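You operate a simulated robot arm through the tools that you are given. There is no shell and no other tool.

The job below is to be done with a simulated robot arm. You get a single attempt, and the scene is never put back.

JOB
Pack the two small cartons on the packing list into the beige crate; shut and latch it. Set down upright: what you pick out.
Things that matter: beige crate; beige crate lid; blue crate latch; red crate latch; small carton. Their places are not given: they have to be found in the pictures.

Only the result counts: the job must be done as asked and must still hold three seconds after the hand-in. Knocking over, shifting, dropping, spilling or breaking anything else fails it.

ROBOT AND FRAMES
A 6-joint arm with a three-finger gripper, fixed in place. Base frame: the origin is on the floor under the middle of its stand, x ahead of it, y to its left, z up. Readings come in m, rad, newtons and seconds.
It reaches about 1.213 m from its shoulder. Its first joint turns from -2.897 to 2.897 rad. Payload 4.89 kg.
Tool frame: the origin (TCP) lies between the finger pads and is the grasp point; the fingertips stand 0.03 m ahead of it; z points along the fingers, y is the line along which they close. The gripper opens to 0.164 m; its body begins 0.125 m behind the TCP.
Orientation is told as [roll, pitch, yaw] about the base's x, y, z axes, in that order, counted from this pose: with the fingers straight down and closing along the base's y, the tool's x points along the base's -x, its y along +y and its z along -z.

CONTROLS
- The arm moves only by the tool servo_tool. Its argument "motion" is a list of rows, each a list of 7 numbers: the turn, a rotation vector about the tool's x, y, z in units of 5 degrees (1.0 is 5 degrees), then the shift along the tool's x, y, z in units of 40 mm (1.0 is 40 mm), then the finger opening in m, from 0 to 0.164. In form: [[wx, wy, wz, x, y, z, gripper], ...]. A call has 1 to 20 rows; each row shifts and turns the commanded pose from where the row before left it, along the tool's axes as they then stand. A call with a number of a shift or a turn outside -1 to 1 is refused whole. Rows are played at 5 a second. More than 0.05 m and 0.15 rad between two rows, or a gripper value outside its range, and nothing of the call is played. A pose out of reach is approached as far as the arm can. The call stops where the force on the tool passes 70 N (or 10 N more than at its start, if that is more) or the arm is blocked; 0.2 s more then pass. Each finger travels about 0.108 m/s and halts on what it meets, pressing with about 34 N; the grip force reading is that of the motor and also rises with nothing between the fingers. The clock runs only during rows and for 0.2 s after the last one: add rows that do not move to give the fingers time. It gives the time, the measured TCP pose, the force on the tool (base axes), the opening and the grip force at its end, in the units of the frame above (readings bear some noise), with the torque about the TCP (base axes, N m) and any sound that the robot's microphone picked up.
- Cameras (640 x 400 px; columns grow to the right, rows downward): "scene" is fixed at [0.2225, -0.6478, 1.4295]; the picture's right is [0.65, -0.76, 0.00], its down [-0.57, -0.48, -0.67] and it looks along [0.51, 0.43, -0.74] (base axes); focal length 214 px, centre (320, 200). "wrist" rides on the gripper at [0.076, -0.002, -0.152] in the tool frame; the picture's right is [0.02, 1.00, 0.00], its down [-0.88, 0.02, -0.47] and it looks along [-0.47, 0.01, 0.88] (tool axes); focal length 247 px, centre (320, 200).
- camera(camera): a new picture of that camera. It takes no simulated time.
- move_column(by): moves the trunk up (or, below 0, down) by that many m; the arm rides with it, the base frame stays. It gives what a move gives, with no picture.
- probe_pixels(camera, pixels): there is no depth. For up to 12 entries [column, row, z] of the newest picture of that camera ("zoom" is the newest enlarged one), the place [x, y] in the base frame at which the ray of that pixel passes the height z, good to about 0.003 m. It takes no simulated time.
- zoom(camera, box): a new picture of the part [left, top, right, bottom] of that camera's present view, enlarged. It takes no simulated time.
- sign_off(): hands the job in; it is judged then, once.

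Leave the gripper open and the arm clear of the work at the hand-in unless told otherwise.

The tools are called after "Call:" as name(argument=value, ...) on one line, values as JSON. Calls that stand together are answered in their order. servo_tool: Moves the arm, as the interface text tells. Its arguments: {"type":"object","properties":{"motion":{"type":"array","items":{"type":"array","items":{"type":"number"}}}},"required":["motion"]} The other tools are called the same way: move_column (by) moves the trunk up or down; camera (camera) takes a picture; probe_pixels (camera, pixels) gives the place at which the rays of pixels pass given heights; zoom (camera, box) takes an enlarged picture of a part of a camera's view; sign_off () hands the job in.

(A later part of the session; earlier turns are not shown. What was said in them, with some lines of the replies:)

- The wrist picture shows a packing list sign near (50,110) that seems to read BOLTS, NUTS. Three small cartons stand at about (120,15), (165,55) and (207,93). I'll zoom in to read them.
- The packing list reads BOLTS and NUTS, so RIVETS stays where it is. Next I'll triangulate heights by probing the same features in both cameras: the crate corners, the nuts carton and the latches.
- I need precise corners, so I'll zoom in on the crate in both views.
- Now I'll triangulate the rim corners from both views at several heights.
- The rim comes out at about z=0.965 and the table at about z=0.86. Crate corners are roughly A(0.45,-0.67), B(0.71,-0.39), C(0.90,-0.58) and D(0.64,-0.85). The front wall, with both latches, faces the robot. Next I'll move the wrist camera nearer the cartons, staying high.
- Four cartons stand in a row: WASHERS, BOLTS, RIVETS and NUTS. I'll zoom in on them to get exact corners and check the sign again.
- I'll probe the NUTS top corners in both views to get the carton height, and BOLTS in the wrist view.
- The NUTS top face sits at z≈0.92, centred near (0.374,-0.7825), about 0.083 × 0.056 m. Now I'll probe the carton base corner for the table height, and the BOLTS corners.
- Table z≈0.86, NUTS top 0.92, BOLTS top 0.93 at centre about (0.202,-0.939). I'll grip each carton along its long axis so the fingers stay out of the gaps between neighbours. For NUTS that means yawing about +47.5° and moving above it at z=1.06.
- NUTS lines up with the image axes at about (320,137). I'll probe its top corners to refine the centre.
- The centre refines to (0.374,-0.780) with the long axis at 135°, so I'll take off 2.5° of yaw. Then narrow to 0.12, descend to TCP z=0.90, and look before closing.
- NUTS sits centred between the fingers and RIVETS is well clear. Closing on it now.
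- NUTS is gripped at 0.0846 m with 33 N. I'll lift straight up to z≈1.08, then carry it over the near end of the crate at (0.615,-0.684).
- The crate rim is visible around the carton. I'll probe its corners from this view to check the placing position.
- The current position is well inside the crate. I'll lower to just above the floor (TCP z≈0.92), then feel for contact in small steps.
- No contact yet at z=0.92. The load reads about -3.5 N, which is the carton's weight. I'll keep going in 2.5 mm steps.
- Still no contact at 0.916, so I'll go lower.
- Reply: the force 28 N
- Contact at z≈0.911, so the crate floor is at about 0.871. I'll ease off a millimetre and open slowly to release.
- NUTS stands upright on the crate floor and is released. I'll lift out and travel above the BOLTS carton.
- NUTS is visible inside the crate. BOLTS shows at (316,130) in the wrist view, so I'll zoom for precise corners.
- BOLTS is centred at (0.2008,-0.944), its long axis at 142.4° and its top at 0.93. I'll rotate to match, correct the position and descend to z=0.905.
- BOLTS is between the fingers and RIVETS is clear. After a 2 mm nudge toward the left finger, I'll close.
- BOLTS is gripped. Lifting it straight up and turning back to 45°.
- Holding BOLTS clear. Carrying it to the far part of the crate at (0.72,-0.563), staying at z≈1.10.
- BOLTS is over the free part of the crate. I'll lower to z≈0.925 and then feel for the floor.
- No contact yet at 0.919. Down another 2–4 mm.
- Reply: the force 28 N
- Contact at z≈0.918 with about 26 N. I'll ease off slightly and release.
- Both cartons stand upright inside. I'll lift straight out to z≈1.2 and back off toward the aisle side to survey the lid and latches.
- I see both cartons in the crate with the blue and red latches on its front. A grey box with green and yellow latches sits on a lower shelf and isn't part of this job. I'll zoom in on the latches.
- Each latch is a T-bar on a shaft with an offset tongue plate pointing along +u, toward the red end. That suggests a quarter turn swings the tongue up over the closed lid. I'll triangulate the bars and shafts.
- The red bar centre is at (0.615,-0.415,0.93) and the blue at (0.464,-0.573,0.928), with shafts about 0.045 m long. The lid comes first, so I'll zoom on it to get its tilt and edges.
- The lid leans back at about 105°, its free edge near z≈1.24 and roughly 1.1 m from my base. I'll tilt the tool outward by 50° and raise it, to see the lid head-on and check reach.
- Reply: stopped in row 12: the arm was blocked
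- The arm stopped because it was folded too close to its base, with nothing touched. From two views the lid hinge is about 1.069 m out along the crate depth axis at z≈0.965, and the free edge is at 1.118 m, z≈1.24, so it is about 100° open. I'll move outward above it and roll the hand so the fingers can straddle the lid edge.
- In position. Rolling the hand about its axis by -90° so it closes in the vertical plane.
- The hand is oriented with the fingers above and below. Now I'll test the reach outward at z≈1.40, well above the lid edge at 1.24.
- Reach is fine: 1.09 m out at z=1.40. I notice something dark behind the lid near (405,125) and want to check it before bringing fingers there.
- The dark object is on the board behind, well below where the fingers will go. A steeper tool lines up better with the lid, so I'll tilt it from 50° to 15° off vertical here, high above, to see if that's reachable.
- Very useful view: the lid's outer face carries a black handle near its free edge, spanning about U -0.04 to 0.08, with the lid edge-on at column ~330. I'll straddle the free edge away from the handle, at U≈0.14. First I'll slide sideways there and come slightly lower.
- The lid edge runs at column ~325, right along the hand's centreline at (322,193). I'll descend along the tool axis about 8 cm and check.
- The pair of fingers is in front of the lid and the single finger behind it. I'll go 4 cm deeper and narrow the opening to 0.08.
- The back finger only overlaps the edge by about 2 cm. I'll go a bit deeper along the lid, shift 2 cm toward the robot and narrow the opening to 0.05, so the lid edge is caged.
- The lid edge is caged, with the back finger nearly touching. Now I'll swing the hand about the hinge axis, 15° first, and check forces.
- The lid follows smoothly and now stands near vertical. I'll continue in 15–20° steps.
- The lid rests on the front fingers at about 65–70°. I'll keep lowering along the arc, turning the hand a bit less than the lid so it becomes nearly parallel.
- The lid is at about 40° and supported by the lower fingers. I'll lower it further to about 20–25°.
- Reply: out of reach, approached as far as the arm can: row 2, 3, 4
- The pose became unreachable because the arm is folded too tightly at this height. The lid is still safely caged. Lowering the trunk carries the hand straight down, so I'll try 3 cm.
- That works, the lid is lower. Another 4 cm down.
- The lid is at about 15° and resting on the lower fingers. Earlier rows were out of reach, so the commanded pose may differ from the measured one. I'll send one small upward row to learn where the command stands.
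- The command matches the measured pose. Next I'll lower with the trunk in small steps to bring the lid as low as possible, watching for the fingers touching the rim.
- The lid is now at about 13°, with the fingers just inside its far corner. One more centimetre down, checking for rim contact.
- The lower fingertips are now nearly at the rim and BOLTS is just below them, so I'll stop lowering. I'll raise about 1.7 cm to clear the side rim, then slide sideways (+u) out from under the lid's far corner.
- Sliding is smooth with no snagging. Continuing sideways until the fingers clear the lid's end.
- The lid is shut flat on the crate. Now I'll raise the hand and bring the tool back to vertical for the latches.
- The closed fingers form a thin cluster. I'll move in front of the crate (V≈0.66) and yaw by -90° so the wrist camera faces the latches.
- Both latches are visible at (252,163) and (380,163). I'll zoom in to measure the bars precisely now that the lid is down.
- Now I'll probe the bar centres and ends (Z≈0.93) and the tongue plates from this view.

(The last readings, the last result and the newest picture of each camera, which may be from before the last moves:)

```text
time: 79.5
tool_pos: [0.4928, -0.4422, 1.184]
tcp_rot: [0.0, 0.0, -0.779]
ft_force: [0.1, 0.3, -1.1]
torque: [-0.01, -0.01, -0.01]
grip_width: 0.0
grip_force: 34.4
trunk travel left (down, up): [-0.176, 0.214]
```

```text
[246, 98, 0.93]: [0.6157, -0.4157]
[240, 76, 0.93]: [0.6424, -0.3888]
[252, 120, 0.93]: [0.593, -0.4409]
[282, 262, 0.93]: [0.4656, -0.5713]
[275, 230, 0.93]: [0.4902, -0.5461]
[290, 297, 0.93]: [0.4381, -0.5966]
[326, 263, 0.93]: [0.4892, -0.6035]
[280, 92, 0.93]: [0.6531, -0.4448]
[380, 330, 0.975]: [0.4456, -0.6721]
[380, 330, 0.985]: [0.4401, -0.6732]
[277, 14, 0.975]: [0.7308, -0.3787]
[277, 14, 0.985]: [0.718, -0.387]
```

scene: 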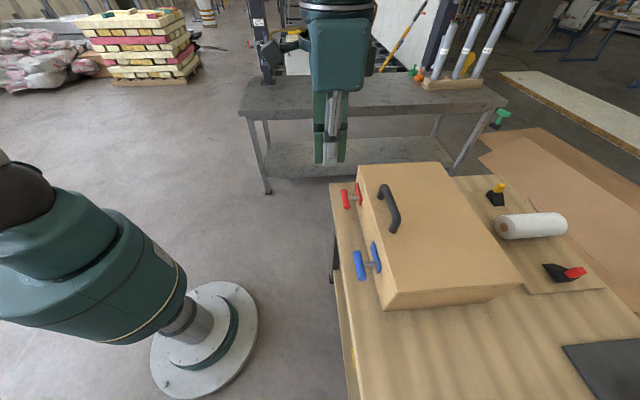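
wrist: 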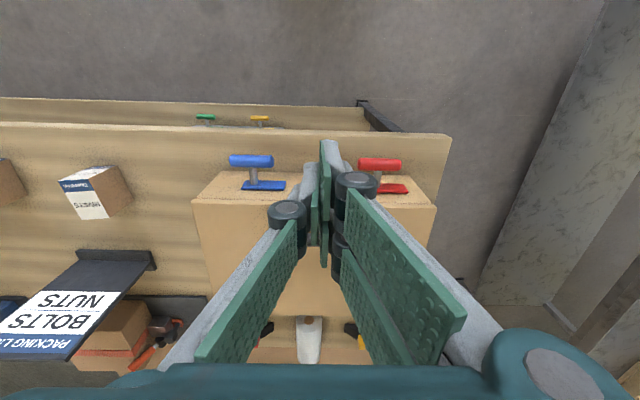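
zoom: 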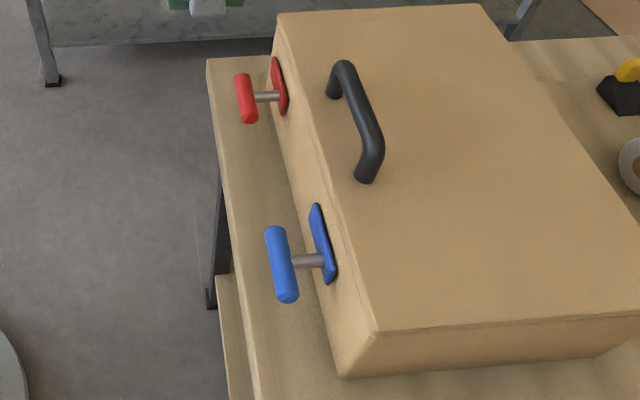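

Both cameras agree at Z=0.93: blue bar centre (0.464,-0.571), red (0.616,-0.415), bars 0.076 long. My plan is to press the bar's -u end down with closed fingertips, then push the raised +u end sideways until the bar is vertical. First I'll move over blue's -u end and descend to just above it.

Call:
servo_tool(motion=[[0, 0, 0, -0.3225, -0.95, 0, 0], [0, 0, 0, -0.3225, -0.95, 0, 0], [0, 0, 0, -0.3225, -0.95, 0, 0], [0, 0, 0, -0.3225, -0.95, 0, 0], [0, 0, 0, 0, 0, 0.92, 0], [0, 0, 0, 0, 0, 0.92, 0], [0, 0, 0, 0, 0, 0.92, 0], [0, 0, 0, 0, 0, 0.92, 0], [0, 0, 0, 0, 0, 0.92, 0], [0, 0, 0, 0, 0, 0, 0]])

Call:
camera(camera="wrist")

Call:
zoom(camera="scene", box=[300, 180, 440, 340])

```text
time: 81.7
tool_pos: [0.4224, -0.5869, 1.0001]
tcp_rot: [0.0, 0.0, -0.778]
ft_force: [-0.8, -0.1, 0.2]
torque: [0.03, 0.01, 0.03]
grip_width: 0.0
grip_force: 34.5
trunk travel left (down, up): [-0.176, 0.214]
```

```text
taken
```

wrist: 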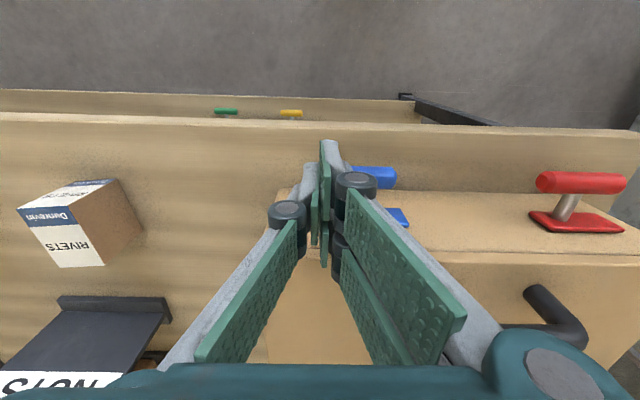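

```text
2.50 times, centred on (370, 260) of scene
```

zoom: 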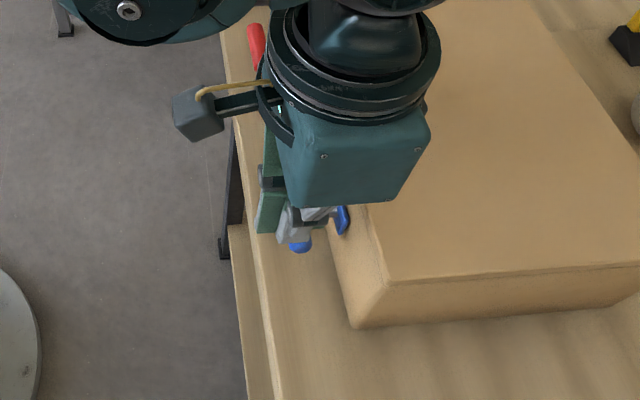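

The fingers are right above the blue bar's outer end. I'll shift 5 mm toward the wall, then descend slowly and watch the force.

Call:
servo_tool(motion=[[0, 0, 0, -0.125, 0, 0, 0], [0, 0, 0, 0, 0, 0.3, 0], [0, 0, 0, 0, 0, 0.3, 0], [0, 0, 0, 0, 0, 0, 0]])

Call:
servo_tool(motion=[[0, 0, 0, 0, 0, 0.15, 0], [0, 0, 0, 0, 0, 0.15, 0], [0, 0, 0, 0, 0, 0, 0]])

Call:
camera(camera="wrist")

```text
time: 82.7
tool_pos: [0.4262, -0.59, 0.9753]
tcp_rot: [-0.002, 0.002, -0.778]
ft_force: [-0.3, -0.7, 0.0]
torque: [0.03, 0.02, 0.03]
grip_width: 0.0
grip_force: 33.2
trunk travel left (down, up): [-0.176, 0.214]
```

```text
time: 83.5
tool_pos: [0.4269, -0.5904, 0.9648]
tcp_rot: [0.0, 0.001, -0.778]
ft_force: [-1.3, -1.3, 1.0]
torque: [-0.01, 0.0, -0.03]
grip_width: 0.0
grip_force: 33.6
trunk travel left (down, up): [-0.176, 0.214]
```

```text
taken
```

wrist: 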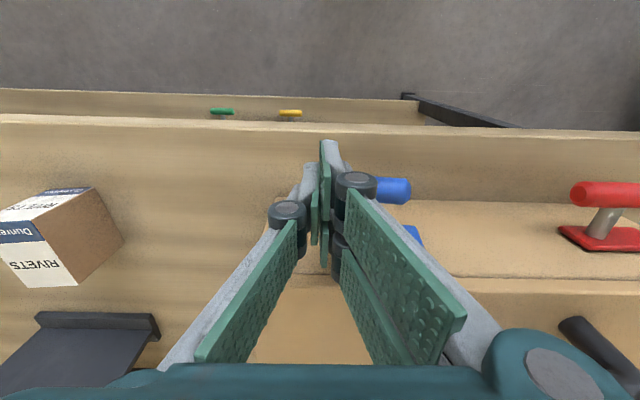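

Light force so far (~2 N). Continuing down in 1 cm steps.

Call:
servo_tool(motion=[[0, 0, 0, 0, 0, 0.15, 0], [0, 0, 0, 0, 0, 0.15, 0], [0, 0, 0, 0, 0, 0, 0]])

Call:
zoom(camera="wrist", box=[260, 130, 460, 270])

```text
time: 84.3
tool_pos: [0.4255, -0.5894, 0.9522]
tcp_rot: [0.0, 0.001, -0.778]
ft_force: [-0.8, -1.5, 1.0]
torque: [-0.07, 0.0, -0.09]
grip_width: 0.0
grip_force: 34.7
trunk travel left (down, up): [-0.176, 0.214]
```

```text
2.86 times, centred on (360, 200) of wrist
```

zoom: 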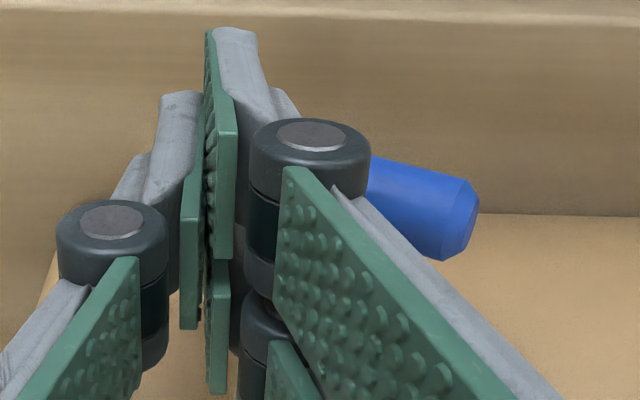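

The bar is turning; its right end is visibly rising, with only ~2 N of force. I'll keep pressing down to TCP z≈0.93.

Call:
servo_tool(motion=[[0, 0, 0, 0, 0, 0.15, 0], [0, 0, 0, 0, 0, 0.15, 0], [0, 0, 0, 0, 0, 0.15, 0], [0, 0, 0, 0, 0, 0.1, 0], [0, 0, 0, 0, 0, 0, 0]])

Call:
zoom(camera="wrist", box=[260, 130, 460, 270])

```text
time: 85.5
tool_pos: [0.4264, -0.59, 0.9303]
tcp_rot: [0.0, 0.003, -0.779]
ft_force: [-0.5, -0.9, -0.4]
torque: [0.03, 0.02, -0.01]
grip_width: 0.0001
grip_force: 34.1
trunk travel left (down, up): [-0.176, 0.214]
```

```text
2.86 times, centred on (360, 200) of wrist
```

zoom: 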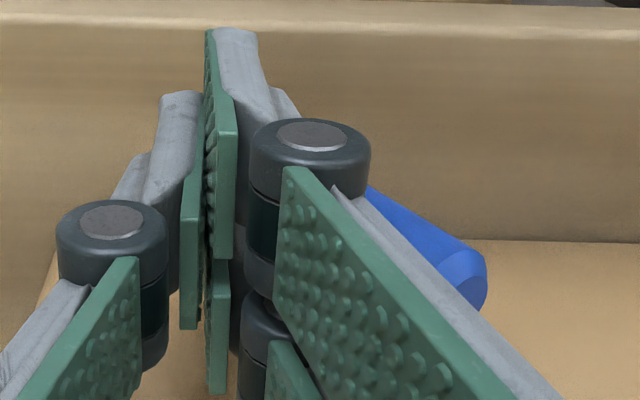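

The bar has turned further. I'll raise the hand and back off for a clear look at its angle.

Call:
servo_tool(motion=[[0, 0, 0, 0, 0, -0.8, 0], [0, 0, 0, 0, 0, -0.9, 0], [0, 0, 0, 0, 0, -0.9, 0], [0, 0, 0, 0.6, 0.6, 0, 0], [0, 0, 0, 0.6, 0.6, 0, 0], [0, 0, 0, 0.6, 0.6, 0, 0], [0, 0, 0, 0.6, 0.6, 0, 0], [0, 0, 0, 0, 0, 0, 0]])

Call:
camera(camera="wrist")

Call:
zoom(camera="scene", box=[325, 160, 425, 320])

```text
time: 87.3
tool_pos: [0.4263, -0.4545, 1.0345]
tcp_rot: [0.0, 0.002, -0.778]
ft_force: [-1.0, 0.0, -0.2]
torque: [-0.06, -0.06, 0.05]
grip_width: 0.0
grip_force: 34.1
trunk travel left (down, up): [-0.176, 0.214]
```

```text
taken
```

wrist: 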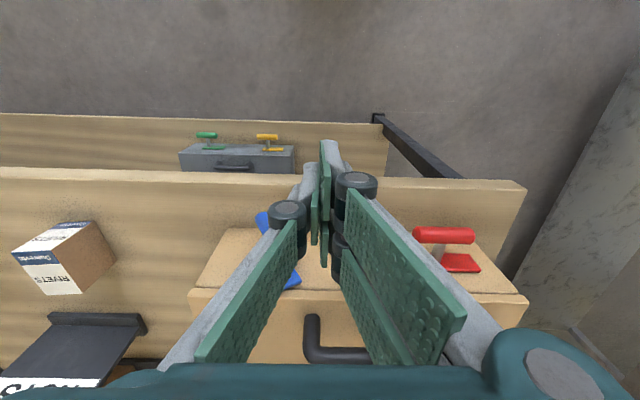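

```text
2.50 times, centred on (375, 240) of scene
```

zoom: 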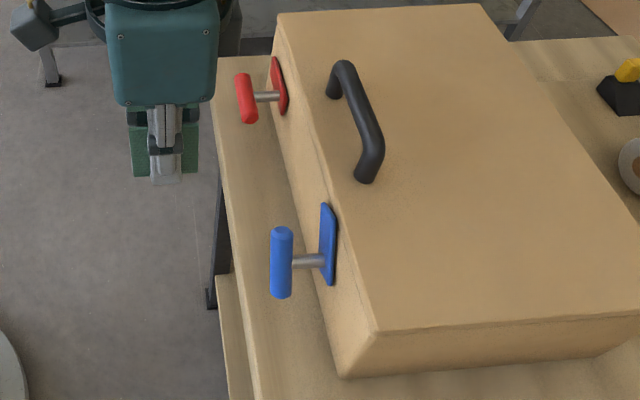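

The blue tongue is swinging up, the bar is at about 45–50° and it holds its place. Now I'll push the raised end sideways: go to its +u side, descend to TCP z≈0.975 and push toward -u.

Call:
servo_tool(motion=[[0, 0, 0, -0.86, 0.043, 0, 0], [0, 0, 0, -0.86, 0.043, 0, 0], [0, 0, 0, -0.86, 0.043, 0, 0], [0, 0, 0, 0, 0, 0.5, 0], [0, 0, 0, 0, 0, 0.5, 0], [0, 0, 0, 0, 0, 0.49, 0], [0, 0, 0, 0, 0, 0, 0]])

Call:
zoom(camera="wrist", box=[220, 130, 420, 270])

Call:
zoom(camera="scene", box=[325, 160, 425, 320])

```text
time: 88.9
tool_pos: [0.5018, -0.5242, 0.9745]
tcp_rot: [-0.001, 0.002, -0.78]
ft_force: [-0.3, 0.7, 0.8]
torque: [0.03, 0.01, 0.02]
grip_width: 0.0002
grip_force: 33.6
trunk travel left (down, up): [-0.176, 0.214]
```

```text
2.86 times, centred on (320, 200) of wrist
```

zoom: 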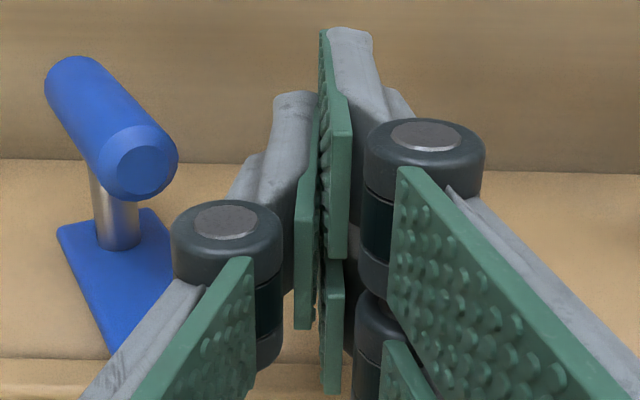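

```text
2.50 times, centred on (375, 240) of scene
```

zoom: 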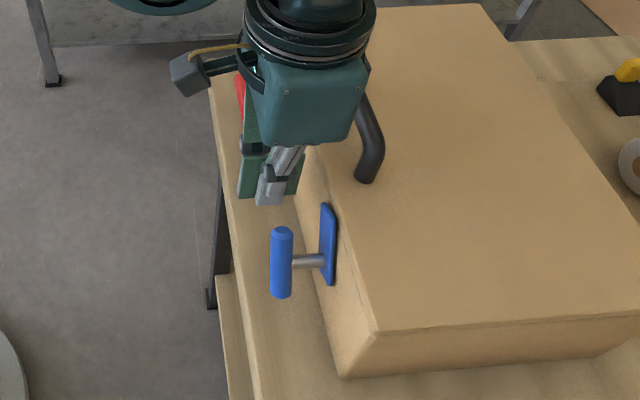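

The raised end of the blue bar is to the left of the fingers at (140,170) in the zoom. Pushing toward it (-u) in small rows.

Call:
servo_tool(motion=[[0, 0, 0, 0, -0.16, 0, 0], [0, 0, 0, 0, -0.16, 0, 0], [0, 0, 0, 0, -0.16, 0, 0], [0, 0, 0, 0, -0.16, 0, 0], [0, 0, 0, 0, -0.16, 0, 0], [0, 0, 0, 0, 0, 0, 0]])

Call:
zoom(camera="wrist", box=[220, 130, 420, 270])

Call:
zoom(camera="scene", box=[325, 160, 425, 320])

```text
time: 90.3
tool_pos: [0.4792, -0.5465, 0.9743]
tcp_rot: [0.0, 0.002, -0.779]
ft_force: [6.3, 5.5, 5.4]
torque: [0.05, -0.12, 0.04]
grip_width: 0.0
grip_force: 34.6
trunk travel left (down, up): [-0.176, 0.214]
```

```text
2.86 times, centred on (320, 200) of wrist
```

zoom: 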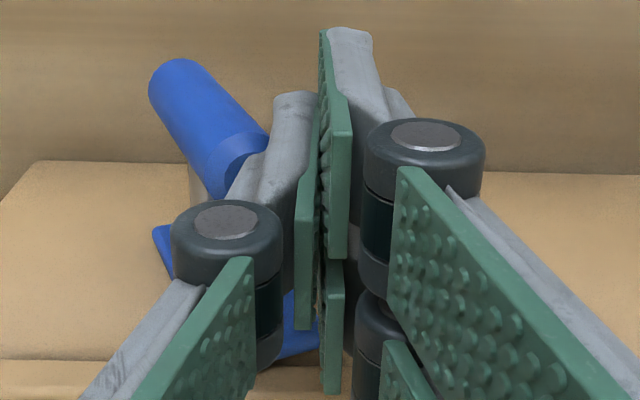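

```text
2.50 times, centred on (375, 240) of scene
```

zoom: 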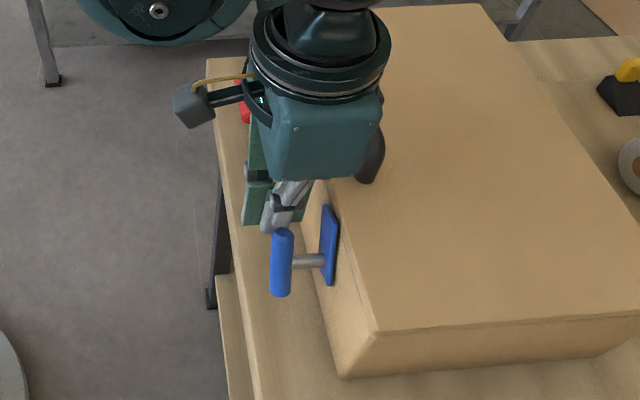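

About 8 N of sideways push, and the bar is at roughly 60–65°. Pushing another centimetre.

Call:
servo_tool(motion=[[0, 0, 0, 0, -0.1, 0, 0], [0, 0, 0, 0, -0.1, 0, 0], [0, 0, 0, 0, -0.1, 0, 0], [0, 0, 0, 0, 0, 0, 0]])

Call:
zoom(camera="scene", box=[335, 230, 395, 300])

Call:
zoom(camera="wrist", box=[220, 130, 420, 270])

```text
time: 91.3
tool_pos: [0.4724, -0.5533, 0.9745]
tcp_rot: [0.0, 0.001, -0.778]
ft_force: [11.1, 11.3, 1.9]
torque: [0.22, -0.16, 0.08]
grip_width: 0.0001
grip_force: 34.1
trunk travel left (down, up): [-0.176, 0.214]
```

```text
5.71 times, centred on (365, 265) of scene
```

zoom: 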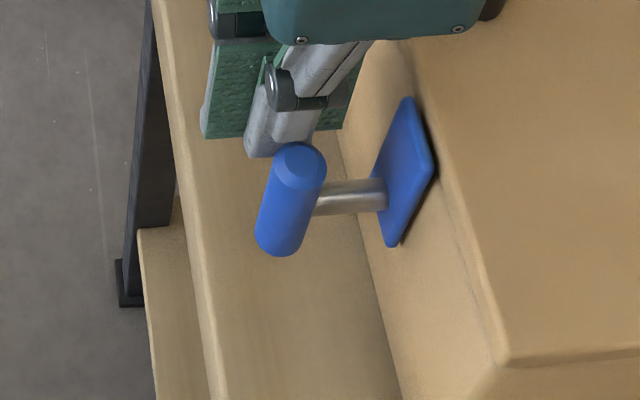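

```text
2.86 times, centred on (320, 200) of wrist
```

zoom: 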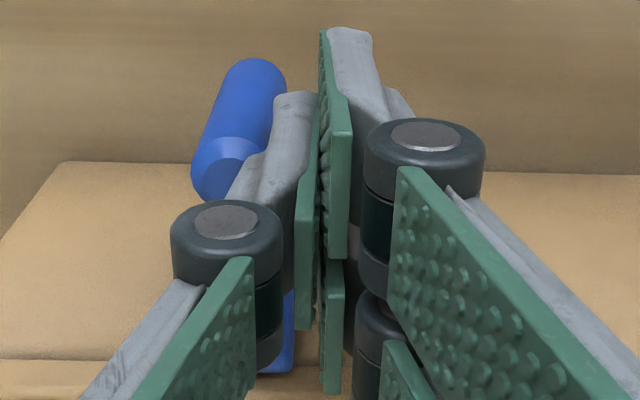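

The blue bar is now almost vertical (about 86°) and the tongue points up over the lid edge. I'll nudge 4 mm more to check for an end stop.

Call:
servo_tool(motion=[[0, 0, 0, 0, -0.05, 0, 0], [0, 0, 0, 0, -0.05, 0, 0], [0, 0, 0, 0, 0, 0, 0]])

Call:
zoom(camera="scene", box=[335, 230, 395, 300])

```text
time: 92.1
tool_pos: [0.4722, -0.5548, 0.9745]
tcp_rot: [0.0, 0.002, -0.777]
ft_force: [44.5, 50.9, 3.7]
torque: [1.07, -0.92, 0.28]
grip_width: 0.0001
grip_force: 34.0
trunk travel left (down, up): [-0.176, 0.214]
```

```text
5.71 times, centred on (365, 265) of scene
```

zoom: 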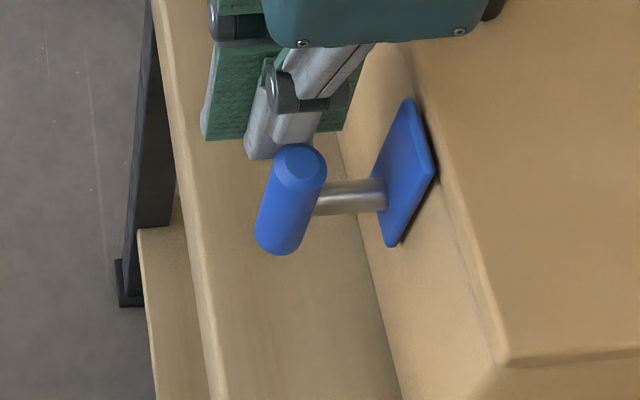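

Hard stop reached (force jumped to ~67 N), so blue is fully turned. I'll back off immediately, rise, and move over the red bar's -u end.

Call:
servo_tool(motion=[[0, 0, 0, 0, 0.2, 0, 0], [0, 0, 0, 0, 0.2, 0, 0], [0, 0, 0, 0, 0, -0.9, 0], [0, 0, 0, 0, 0, -0.9, 0], [0, 0, 0, 0.05, 0.9, 0, 0], [0, 0, 0, 0.05, 0.9, 0, 0], [0, 0, 0, 0.05, 0.9, 0, 0], [0, 0, 0, 0.04, 0.9, 0, 0], [0, 0, 0, 0, 0, 0, 0]])

Call:
camera(camera="wrist")

Call:
zoom(camera="scene", box=[325, 160, 425, 320])

```text
time: 94.1
tool_pos: [0.5772, -0.4392, 1.0474]
tcp_rot: [0.001, 0.002, -0.778]
ft_force: [0.6, -0.1, -0.8]
torque: [-0.04, 0.01, 0.0]
grip_width: 0.0001
grip_force: 33.8
trunk travel left (down, up): [-0.176, 0.214]
```

```text
taken
```

wrist: 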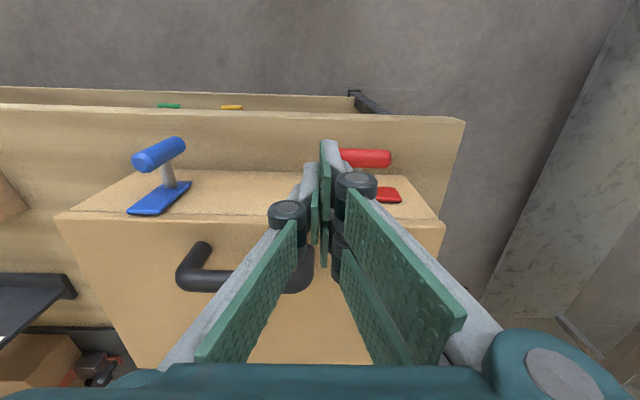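

```text
2.50 times, centred on (375, 240) of scene
```

zoom: 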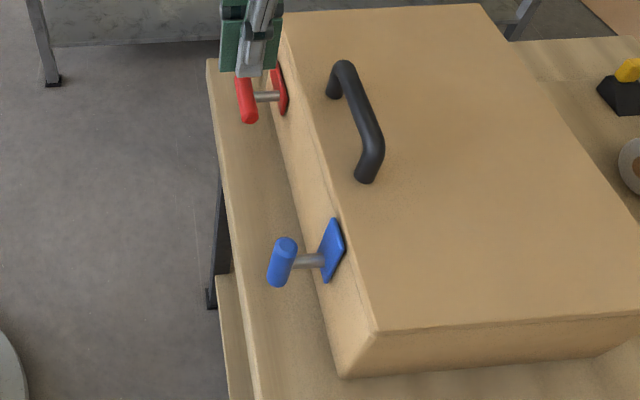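

Blue stands upright with its tongue up. Now pressing the red bar's -u end down the same way.

Call:
servo_tool(motion=[[0, 0, 0, 0, 0.1, 0, 0], [0, 0, 0, 0, 0, 0.5, 0], [0, 0, 0, 0, 0, 0.5, 0], [0, 0, 0, 0, 0, 0.5, 0], [0, 0, 0, 0, 0, 0.2, 0], [0, 0, 0, 0, 0, 0.2, 0], [0, 0, 0, 0, 0, 0, 0]])

Call:
zoom(camera="wrist", box=[260, 130, 460, 270])

```text
time: 95.7
tool_pos: [0.5784, -0.4357, 0.9693]
tcp_rot: [0.0, 0.003, -0.779]
ft_force: [0.6, -0.7, -0.2]
torque: [0.01, 0.0, 0.0]
grip_width: 0.0002
grip_force: 33.8
trunk travel left (down, up): [-0.176, 0.214]
```

```text
2.86 times, centred on (360, 200) of wrist
```

zoom: 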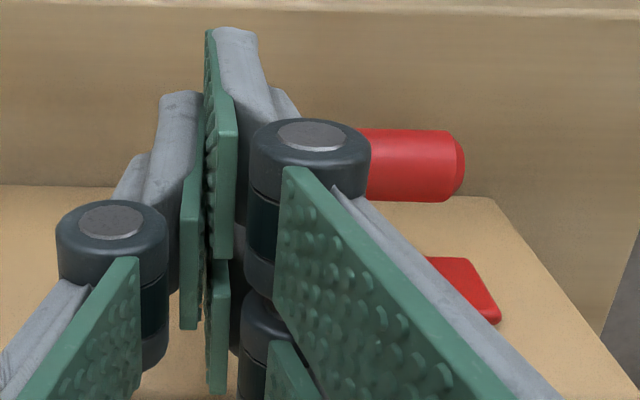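

Positioned over the red bar's left end. Pressing down further in steps.

Call:
servo_tool(motion=[[0, 0, 0, 0, 0, 0.15, 0], [0, 0, 0, 0, 0, 0.15, 0], [0, 0, 0, 0, 0, 0.15, 0], [0, 0, 0, 0, 0, 0, 0]])

Call:
zoom(camera="wrist", box=[260, 130, 460, 270])

```text
time: 96.7
tool_pos: [0.5783, -0.4358, 0.9519]
tcp_rot: [0.0, 0.002, -0.778]
ft_force: [-1.7, -1.3, 1.4]
torque: [-0.01, 0.04, -0.05]
grip_width: 0.0
grip_force: 34.3
trunk travel left (down, up): [-0.176, 0.214]
```

```text
2.86 times, centred on (360, 200) of wrist
```

zoom: 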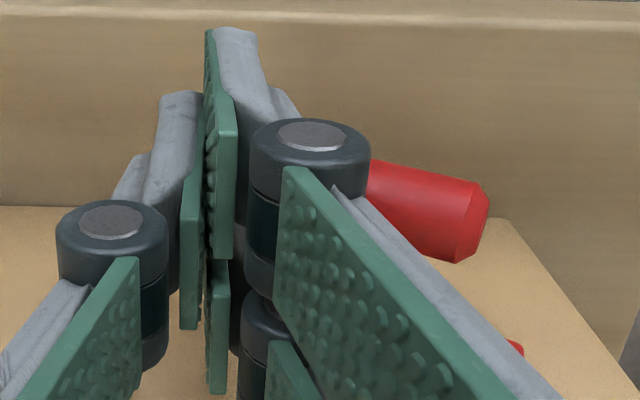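

The red bar is turning too. I'll finish the downward press to z≈0.93, then rise and back off around to its +u side.

Call:
servo_tool(motion=[[0, 0, 0, 0, 0, 0.15, 0], [0, 0, 0, 0, 0, 0.15, 0], [0, 0, 0, 0, 0, 0.15, 0], [0, 0, 0, 0, 0, 0.1, 0], [0, 0, 0, 0, 0, 0, 0], [0, 0, 0, 0, 0, -0.8, 0], [0, 0, 0, 0, 0, -0.9, 0], [0, 0, 0, 0, 0, -0.9, 0], [0, 0, 0, 0.6, 0.6, 0, 0], [0, 0, 0, 0.6, 0.6, 0, 0], [0, 0, 0, 0.6, 0.6, 0, 0], [0, 0, 0, 0.6, 0.6, 0, 0], [0, 0, 0, 0, 0, 0, 0]])

Call:
camera(camera="wrist")

Call:
zoom(camera="scene", box=[325, 160, 425, 320])

```text
time: 99.5
tool_pos: [0.577, -0.2986, 1.0345]
tcp_rot: [-0.001, 0.0, -0.779]
ft_force: [0.4, -0.6, -0.2]
torque: [-0.03, -0.01, 0.01]
grip_width: 0.0
grip_force: 33.6
trunk travel left (down, up): [-0.176, 0.214]
```

```text
taken
```

wrist: 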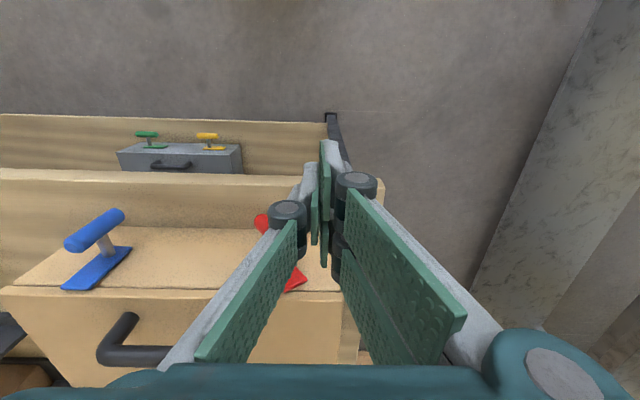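

```text
2.50 times, centred on (375, 240) of scene
```

zoom: 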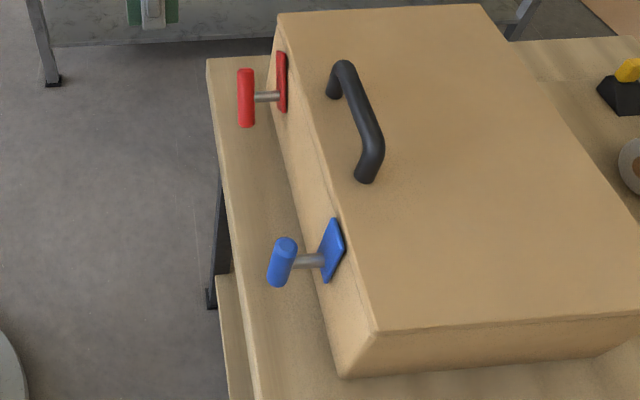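

Red is at about 55° and holding. Moving to its +u side and down to z≈0.975, then pushing toward -u.

Call:
servo_tool(motion=[[0, 0, 0, -0.88, 0.05, 0, 0], [0, 0, 0, -0.88, 0.05, 0, 0], [0, 0, 0, -0.875, 0.05, 0, 0], [0, 0, 0, 0, 0, 0.5, 0], [0, 0, 0, 0, 0, 0.5, 0], [0, 0, 0, 0, 0, 0.49, 0], [0, 0, 0, 0, -0.15, 0, 0], [0, 0, 0, 0, -0.15, 0, 0], [0, 0, 0, 0, -0.15, 0, 0], [0, 0, 0, 0, -0.15, 0, 0], [0, 0, 0, 0, -0.15, 0, 0], [0, 0, 0, 0, 0, 0, 0]])

Call:
zoom(camera="wrist", box=[220, 130, 420, 270])

Call:
zoom(camera="scene", box=[325, 160, 425, 320])

```text
time: 102.1
tool_pos: [0.6349, -0.3912, 0.9746]
tcp_rot: [-0.003, 0.001, -0.782]
ft_force: [0.2, 0.4, -0.4]
torque: [-0.07, 0.06, -0.02]
grip_width: 0.0003
grip_force: 34.2
trunk travel left (down, up): [-0.176, 0.214]
```

```text
2.86 times, centred on (320, 200) of wrist
```

zoom: 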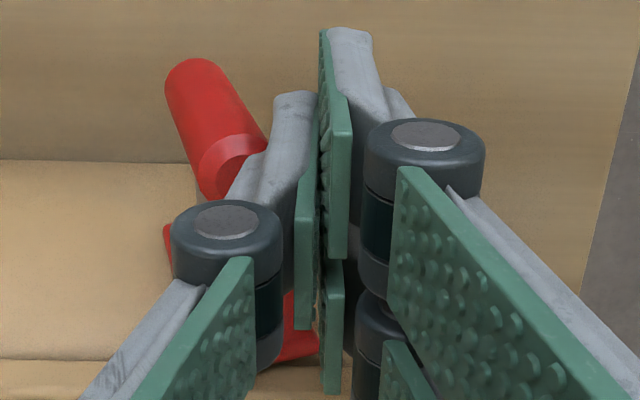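

```text
2.50 times, centred on (375, 240) of scene
```

zoom: 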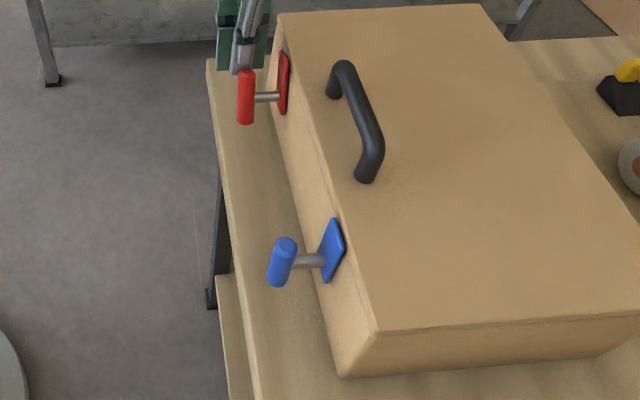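

Contact is being made at an offset of about +0.030. About 1.1 cm remains to vertical, so I'll keep pushing in small steps.

Call:
servo_tool(motion=[[0, 0, 0, 0, -0.08, 0, 0], [0, 0, 0, 0, -0.08, 0, 0], [0, 0, 0, 0, -0.08, 0, 0], [0, 0, 0, 0, 0, 0, 0]])

Call:
zoom(camera="scene", box=[325, 170, 385, 230])

```text
time: 103.1
tool_pos: [0.629, -0.3977, 0.975]
tcp_rot: [0.0, 0.001, -0.781]
ft_force: [1.2, 2.8, 1.9]
torque: [0.01, 0.01, 0.0]
grip_width: 0.0
grip_force: 34.2
trunk travel left (down, up): [-0.176, 0.214]
```

```text
6.67 times, centred on (355, 200) of scene
```

zoom: 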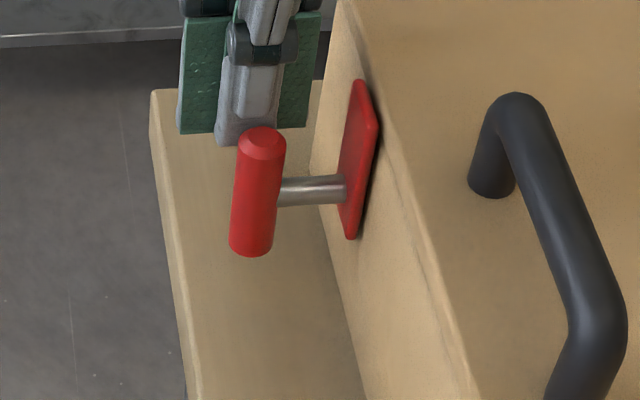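

The red bar is nearly there. A few more millimetres, watching for the end stop.

Call:
servo_tool(motion=[[0, 0, 0, 0, -0.05, 0, 0], [0, 0, 0, 0, -0.05, 0, 0], [0, 0, 0, 0, 0, 0, 0]])

Call:
zoom(camera="scene", box=[325, 170, 385, 230])

```text
time: 103.9
tool_pos: [0.6268, -0.3977, 0.974]
tcp_rot: [0.0, 0.003, -0.779]
ft_force: [23.3, 26.0, 4.8]
torque: [0.5, -0.51, 0.15]
grip_width: 0.0001
grip_force: 34.4
trunk travel left (down, up): [-0.176, 0.214]
```

```text
6.67 times, centred on (355, 200) of scene
```

zoom: 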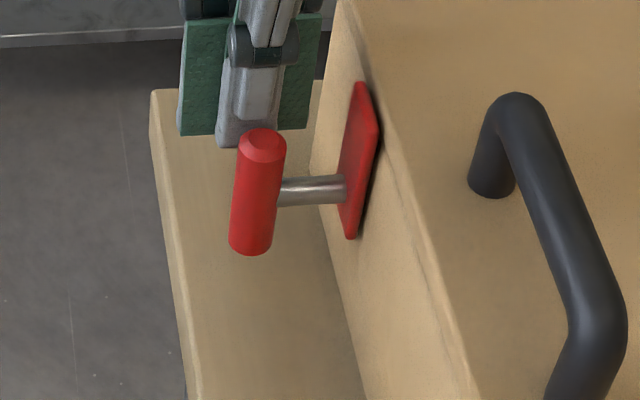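

Force rose to ~35 N with the bar essentially vertical, which looks like the end stop. One last small nudge to confirm, then back off.

Call:
servo_tool(motion=[[0, 0, 0, 0, -0.04, 0, 0], [0, 0, 0, 0, 0, 0, 0]])

```text
time: 104.5
tool_pos: [0.6273, -0.399, 0.9754]
tcp_rot: [-0.001, 0.001, -0.777]
ft_force: [41.2, 47.9, 5.9]
torque: [0.92, -0.85, 0.22]
grip_width: 0.0
grip_force: 33.4
trunk travel left (down, up): [-0.176, 0.214]
```

End stop confirmed at 63 N. Backing off, rising and retreating clear of the crate, then opening the gripper and inspecting.

Call:
servo_tool(motion=[[0, 0, 0, 0, 0.2, 0, 0], [0, 0, 0, 0, 0.3, 0, 0], [0, 0, 0, 0, 0, -0.9, 0], [0, 0, 0, 0, 0, -0.9, 0], [0, 0, 0, 0, 0, -0.9, 0], [0, 0, 0, 0.3, 0, -0.9, 0], [0, 0, 0, 0.6, 0, -0.9, 0], [0, 0, 0, 0.9, 0, -0.6, 0], [0, 0, 0, 0.9, 0, -0.3, 0.06], [0, 0, 0, 0.6, 0, 0, 0.12], [0, 0, 0, 0, 0, 0, 0.12], [0, 0, 0, 0, 0, 0, 0.12]])

Call:
camera(camera="wrist")

Call:
camera(camera="scene")

Call:
zoom(camera="scene", box=[325, 160, 425, 320])

```text
time: 107.1
tool_pos: [0.5462, -0.295, 1.1923]
tcp_rot: [0.0, 0.002, -0.778]
ft_force: [-0.1, 0.3, 0.4]
torque: [-0.06, -0.04, -0.01]
grip_width: 0.1198
grip_force: 0.1
trunk travel left (down, up): [-0.176, 0.214]
```

```text
taken
```

wrist: 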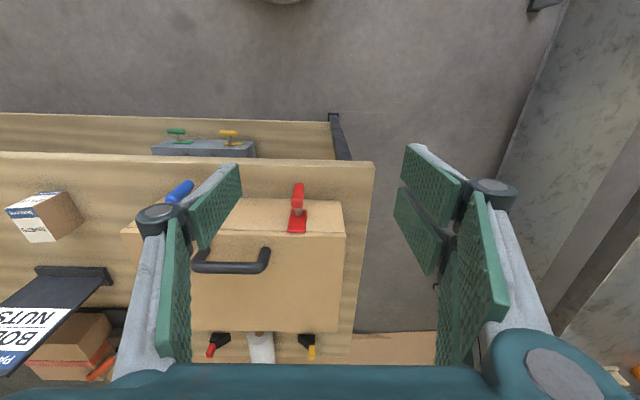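

```text
taken
```

scene: 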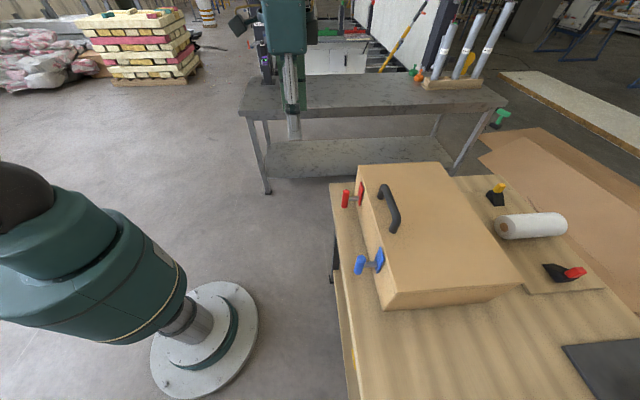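

```text
2.50 times, centred on (375, 240) of scene
```

zoom: 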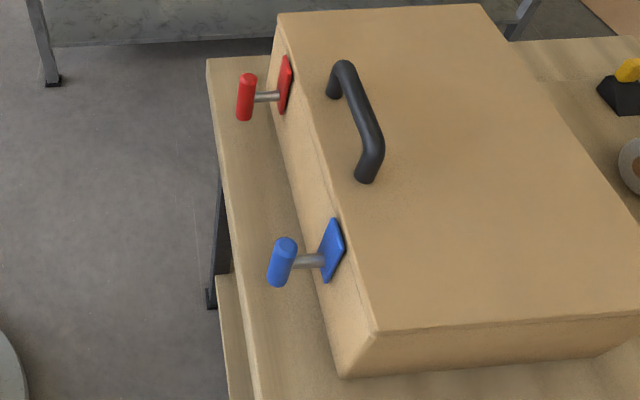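

Both latches look upright. I'll zoom closely to confirm each tongue overlaps the lid edge and the lid is flush.

Call:
zoom(camera="scene", box=[340, 170, 400, 220])

Call:
zoom(camera="scene", box=[345, 235, 405, 285])

Call:
zoom(camera="wrist", box=[240, 160, 380, 280])

```text
8.00 times, centred on (370, 195) of scene
```

zoom: 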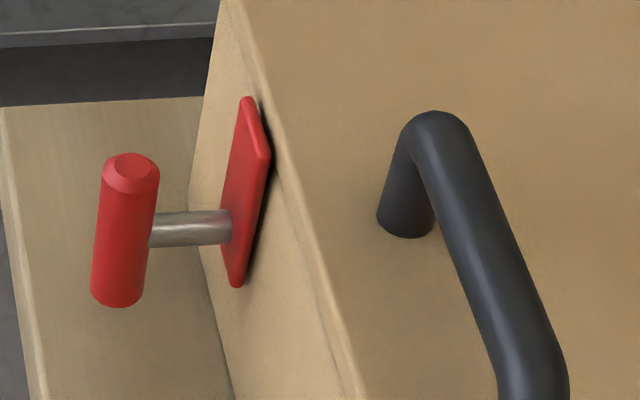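

```text
8.00 times, centred on (375, 260) of scene
```

zoom: 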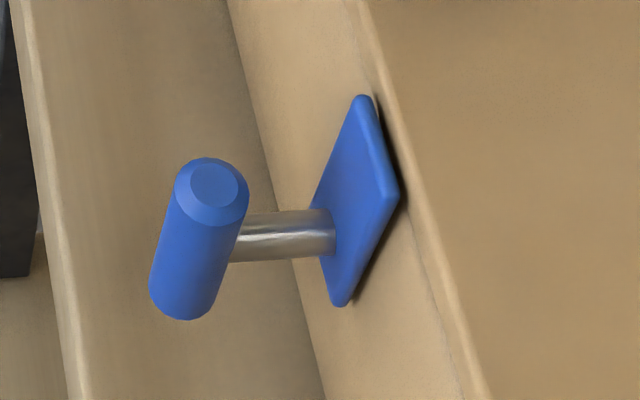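

```text
3.33 times, centred on (310, 220) of wrist
```

zoom: 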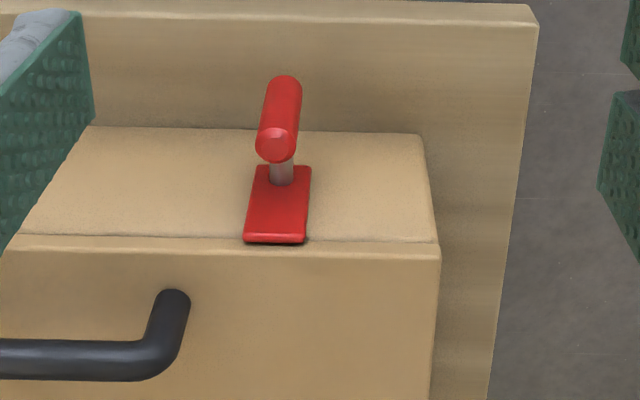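

Both tongues are up across the lid seam and the lid sits flush. I'll raise the arm further clear, let a few seconds pass, and check that everything holds.

Call:
servo_tool(motion=[[0, 0, 0, 0, 0, -0.8, 0.12], [0, 0, 0, 0, 0, -0.8, 0.12], [0, 0, 0, 0, 0, -0.8, 0.12], [0, 0, 0, 0, 0, 0, 0.12], [0, 0, 0, 0, 0, 0, 0.12], [0, 0, 0, 0, 0, 0, 0.12], [0, 0, 0, 0, 0, 0, 0.12], [0, 0, 0, 0, 0, 0, 0.12], [0, 0, 0, 0, 0, 0, 0.12], [0, 0, 0, 0, 0, 0, 0.12], [0, 0, 0, 0, 0, 0, 0.12], [0, 0, 0, 0, 0, 0, 0.12], [0, 0, 0, 0, 0, 0, 0.12], [0, 0, 0, 0, 0, 0, 0.12], [0, 0, 0, 0, 0, 0, 0.12]])

Call:
camera(camera="wrist")

Call:
zoom(camera="scene", box=[325, 150, 545, 320])

```text
time: 110.3
tool_pos: [0.546, -0.2946, 1.2883]
tcp_rot: [0.0, 0.003, -0.778]
ft_force: [-1.1, -0.3, 0.2]
torque: [-0.01, 0.01, 0.0]
grip_width: 0.1201
grip_force: 0.0
trunk travel left (down, up): [-0.176, 0.214]
```

```text
taken
```

wrist: 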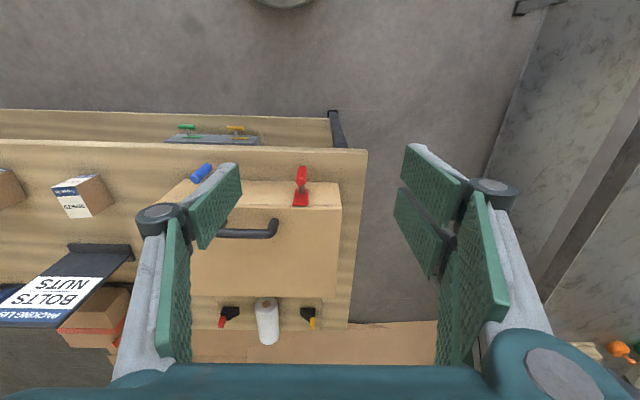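

```text
2.35 times, centred on (435, 235) of scene
```

zoom: 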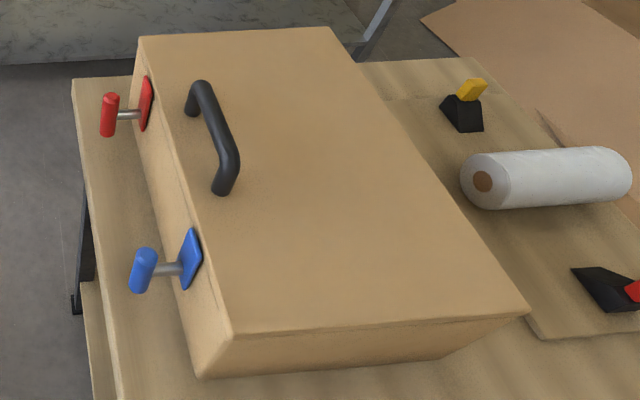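

Everything has held still for over 3 s. The lid is shut with both latches turned up, NUTS and BOLTS are inside upright, and RIVETS and WASHERS are untouched. The gripper is open and the arm is clear, so I'm handing in.

Call:
sign_off()

```text
The job is handed in.
```

I packed the BOLTS and NUTS cartons upright in the beige crate, shut the lid and turned both latches to their end stops. Then I handed the job in.

- **Packing list:** it read BOLTS and NUTS. I did not touch the RIVETS and WASHERS cartons, and both were standing in their places in the last picture.
- **Lid:** I guided it down with the fingers, and it dropped freely for the last few centimetres. It looked flush with the crate in the final pictures.
- **Latches:** I pushed each bar from horizontal to upright until the force jumped to about 65 N. Both tongues now stand up across the lid seam. I took upright as the latched position because the tongues overlap the lid there; nothing I could read confirmed it.
- **Holding:** I waited with the arm clear and the gripper open, and nothing had moved when I signed off.
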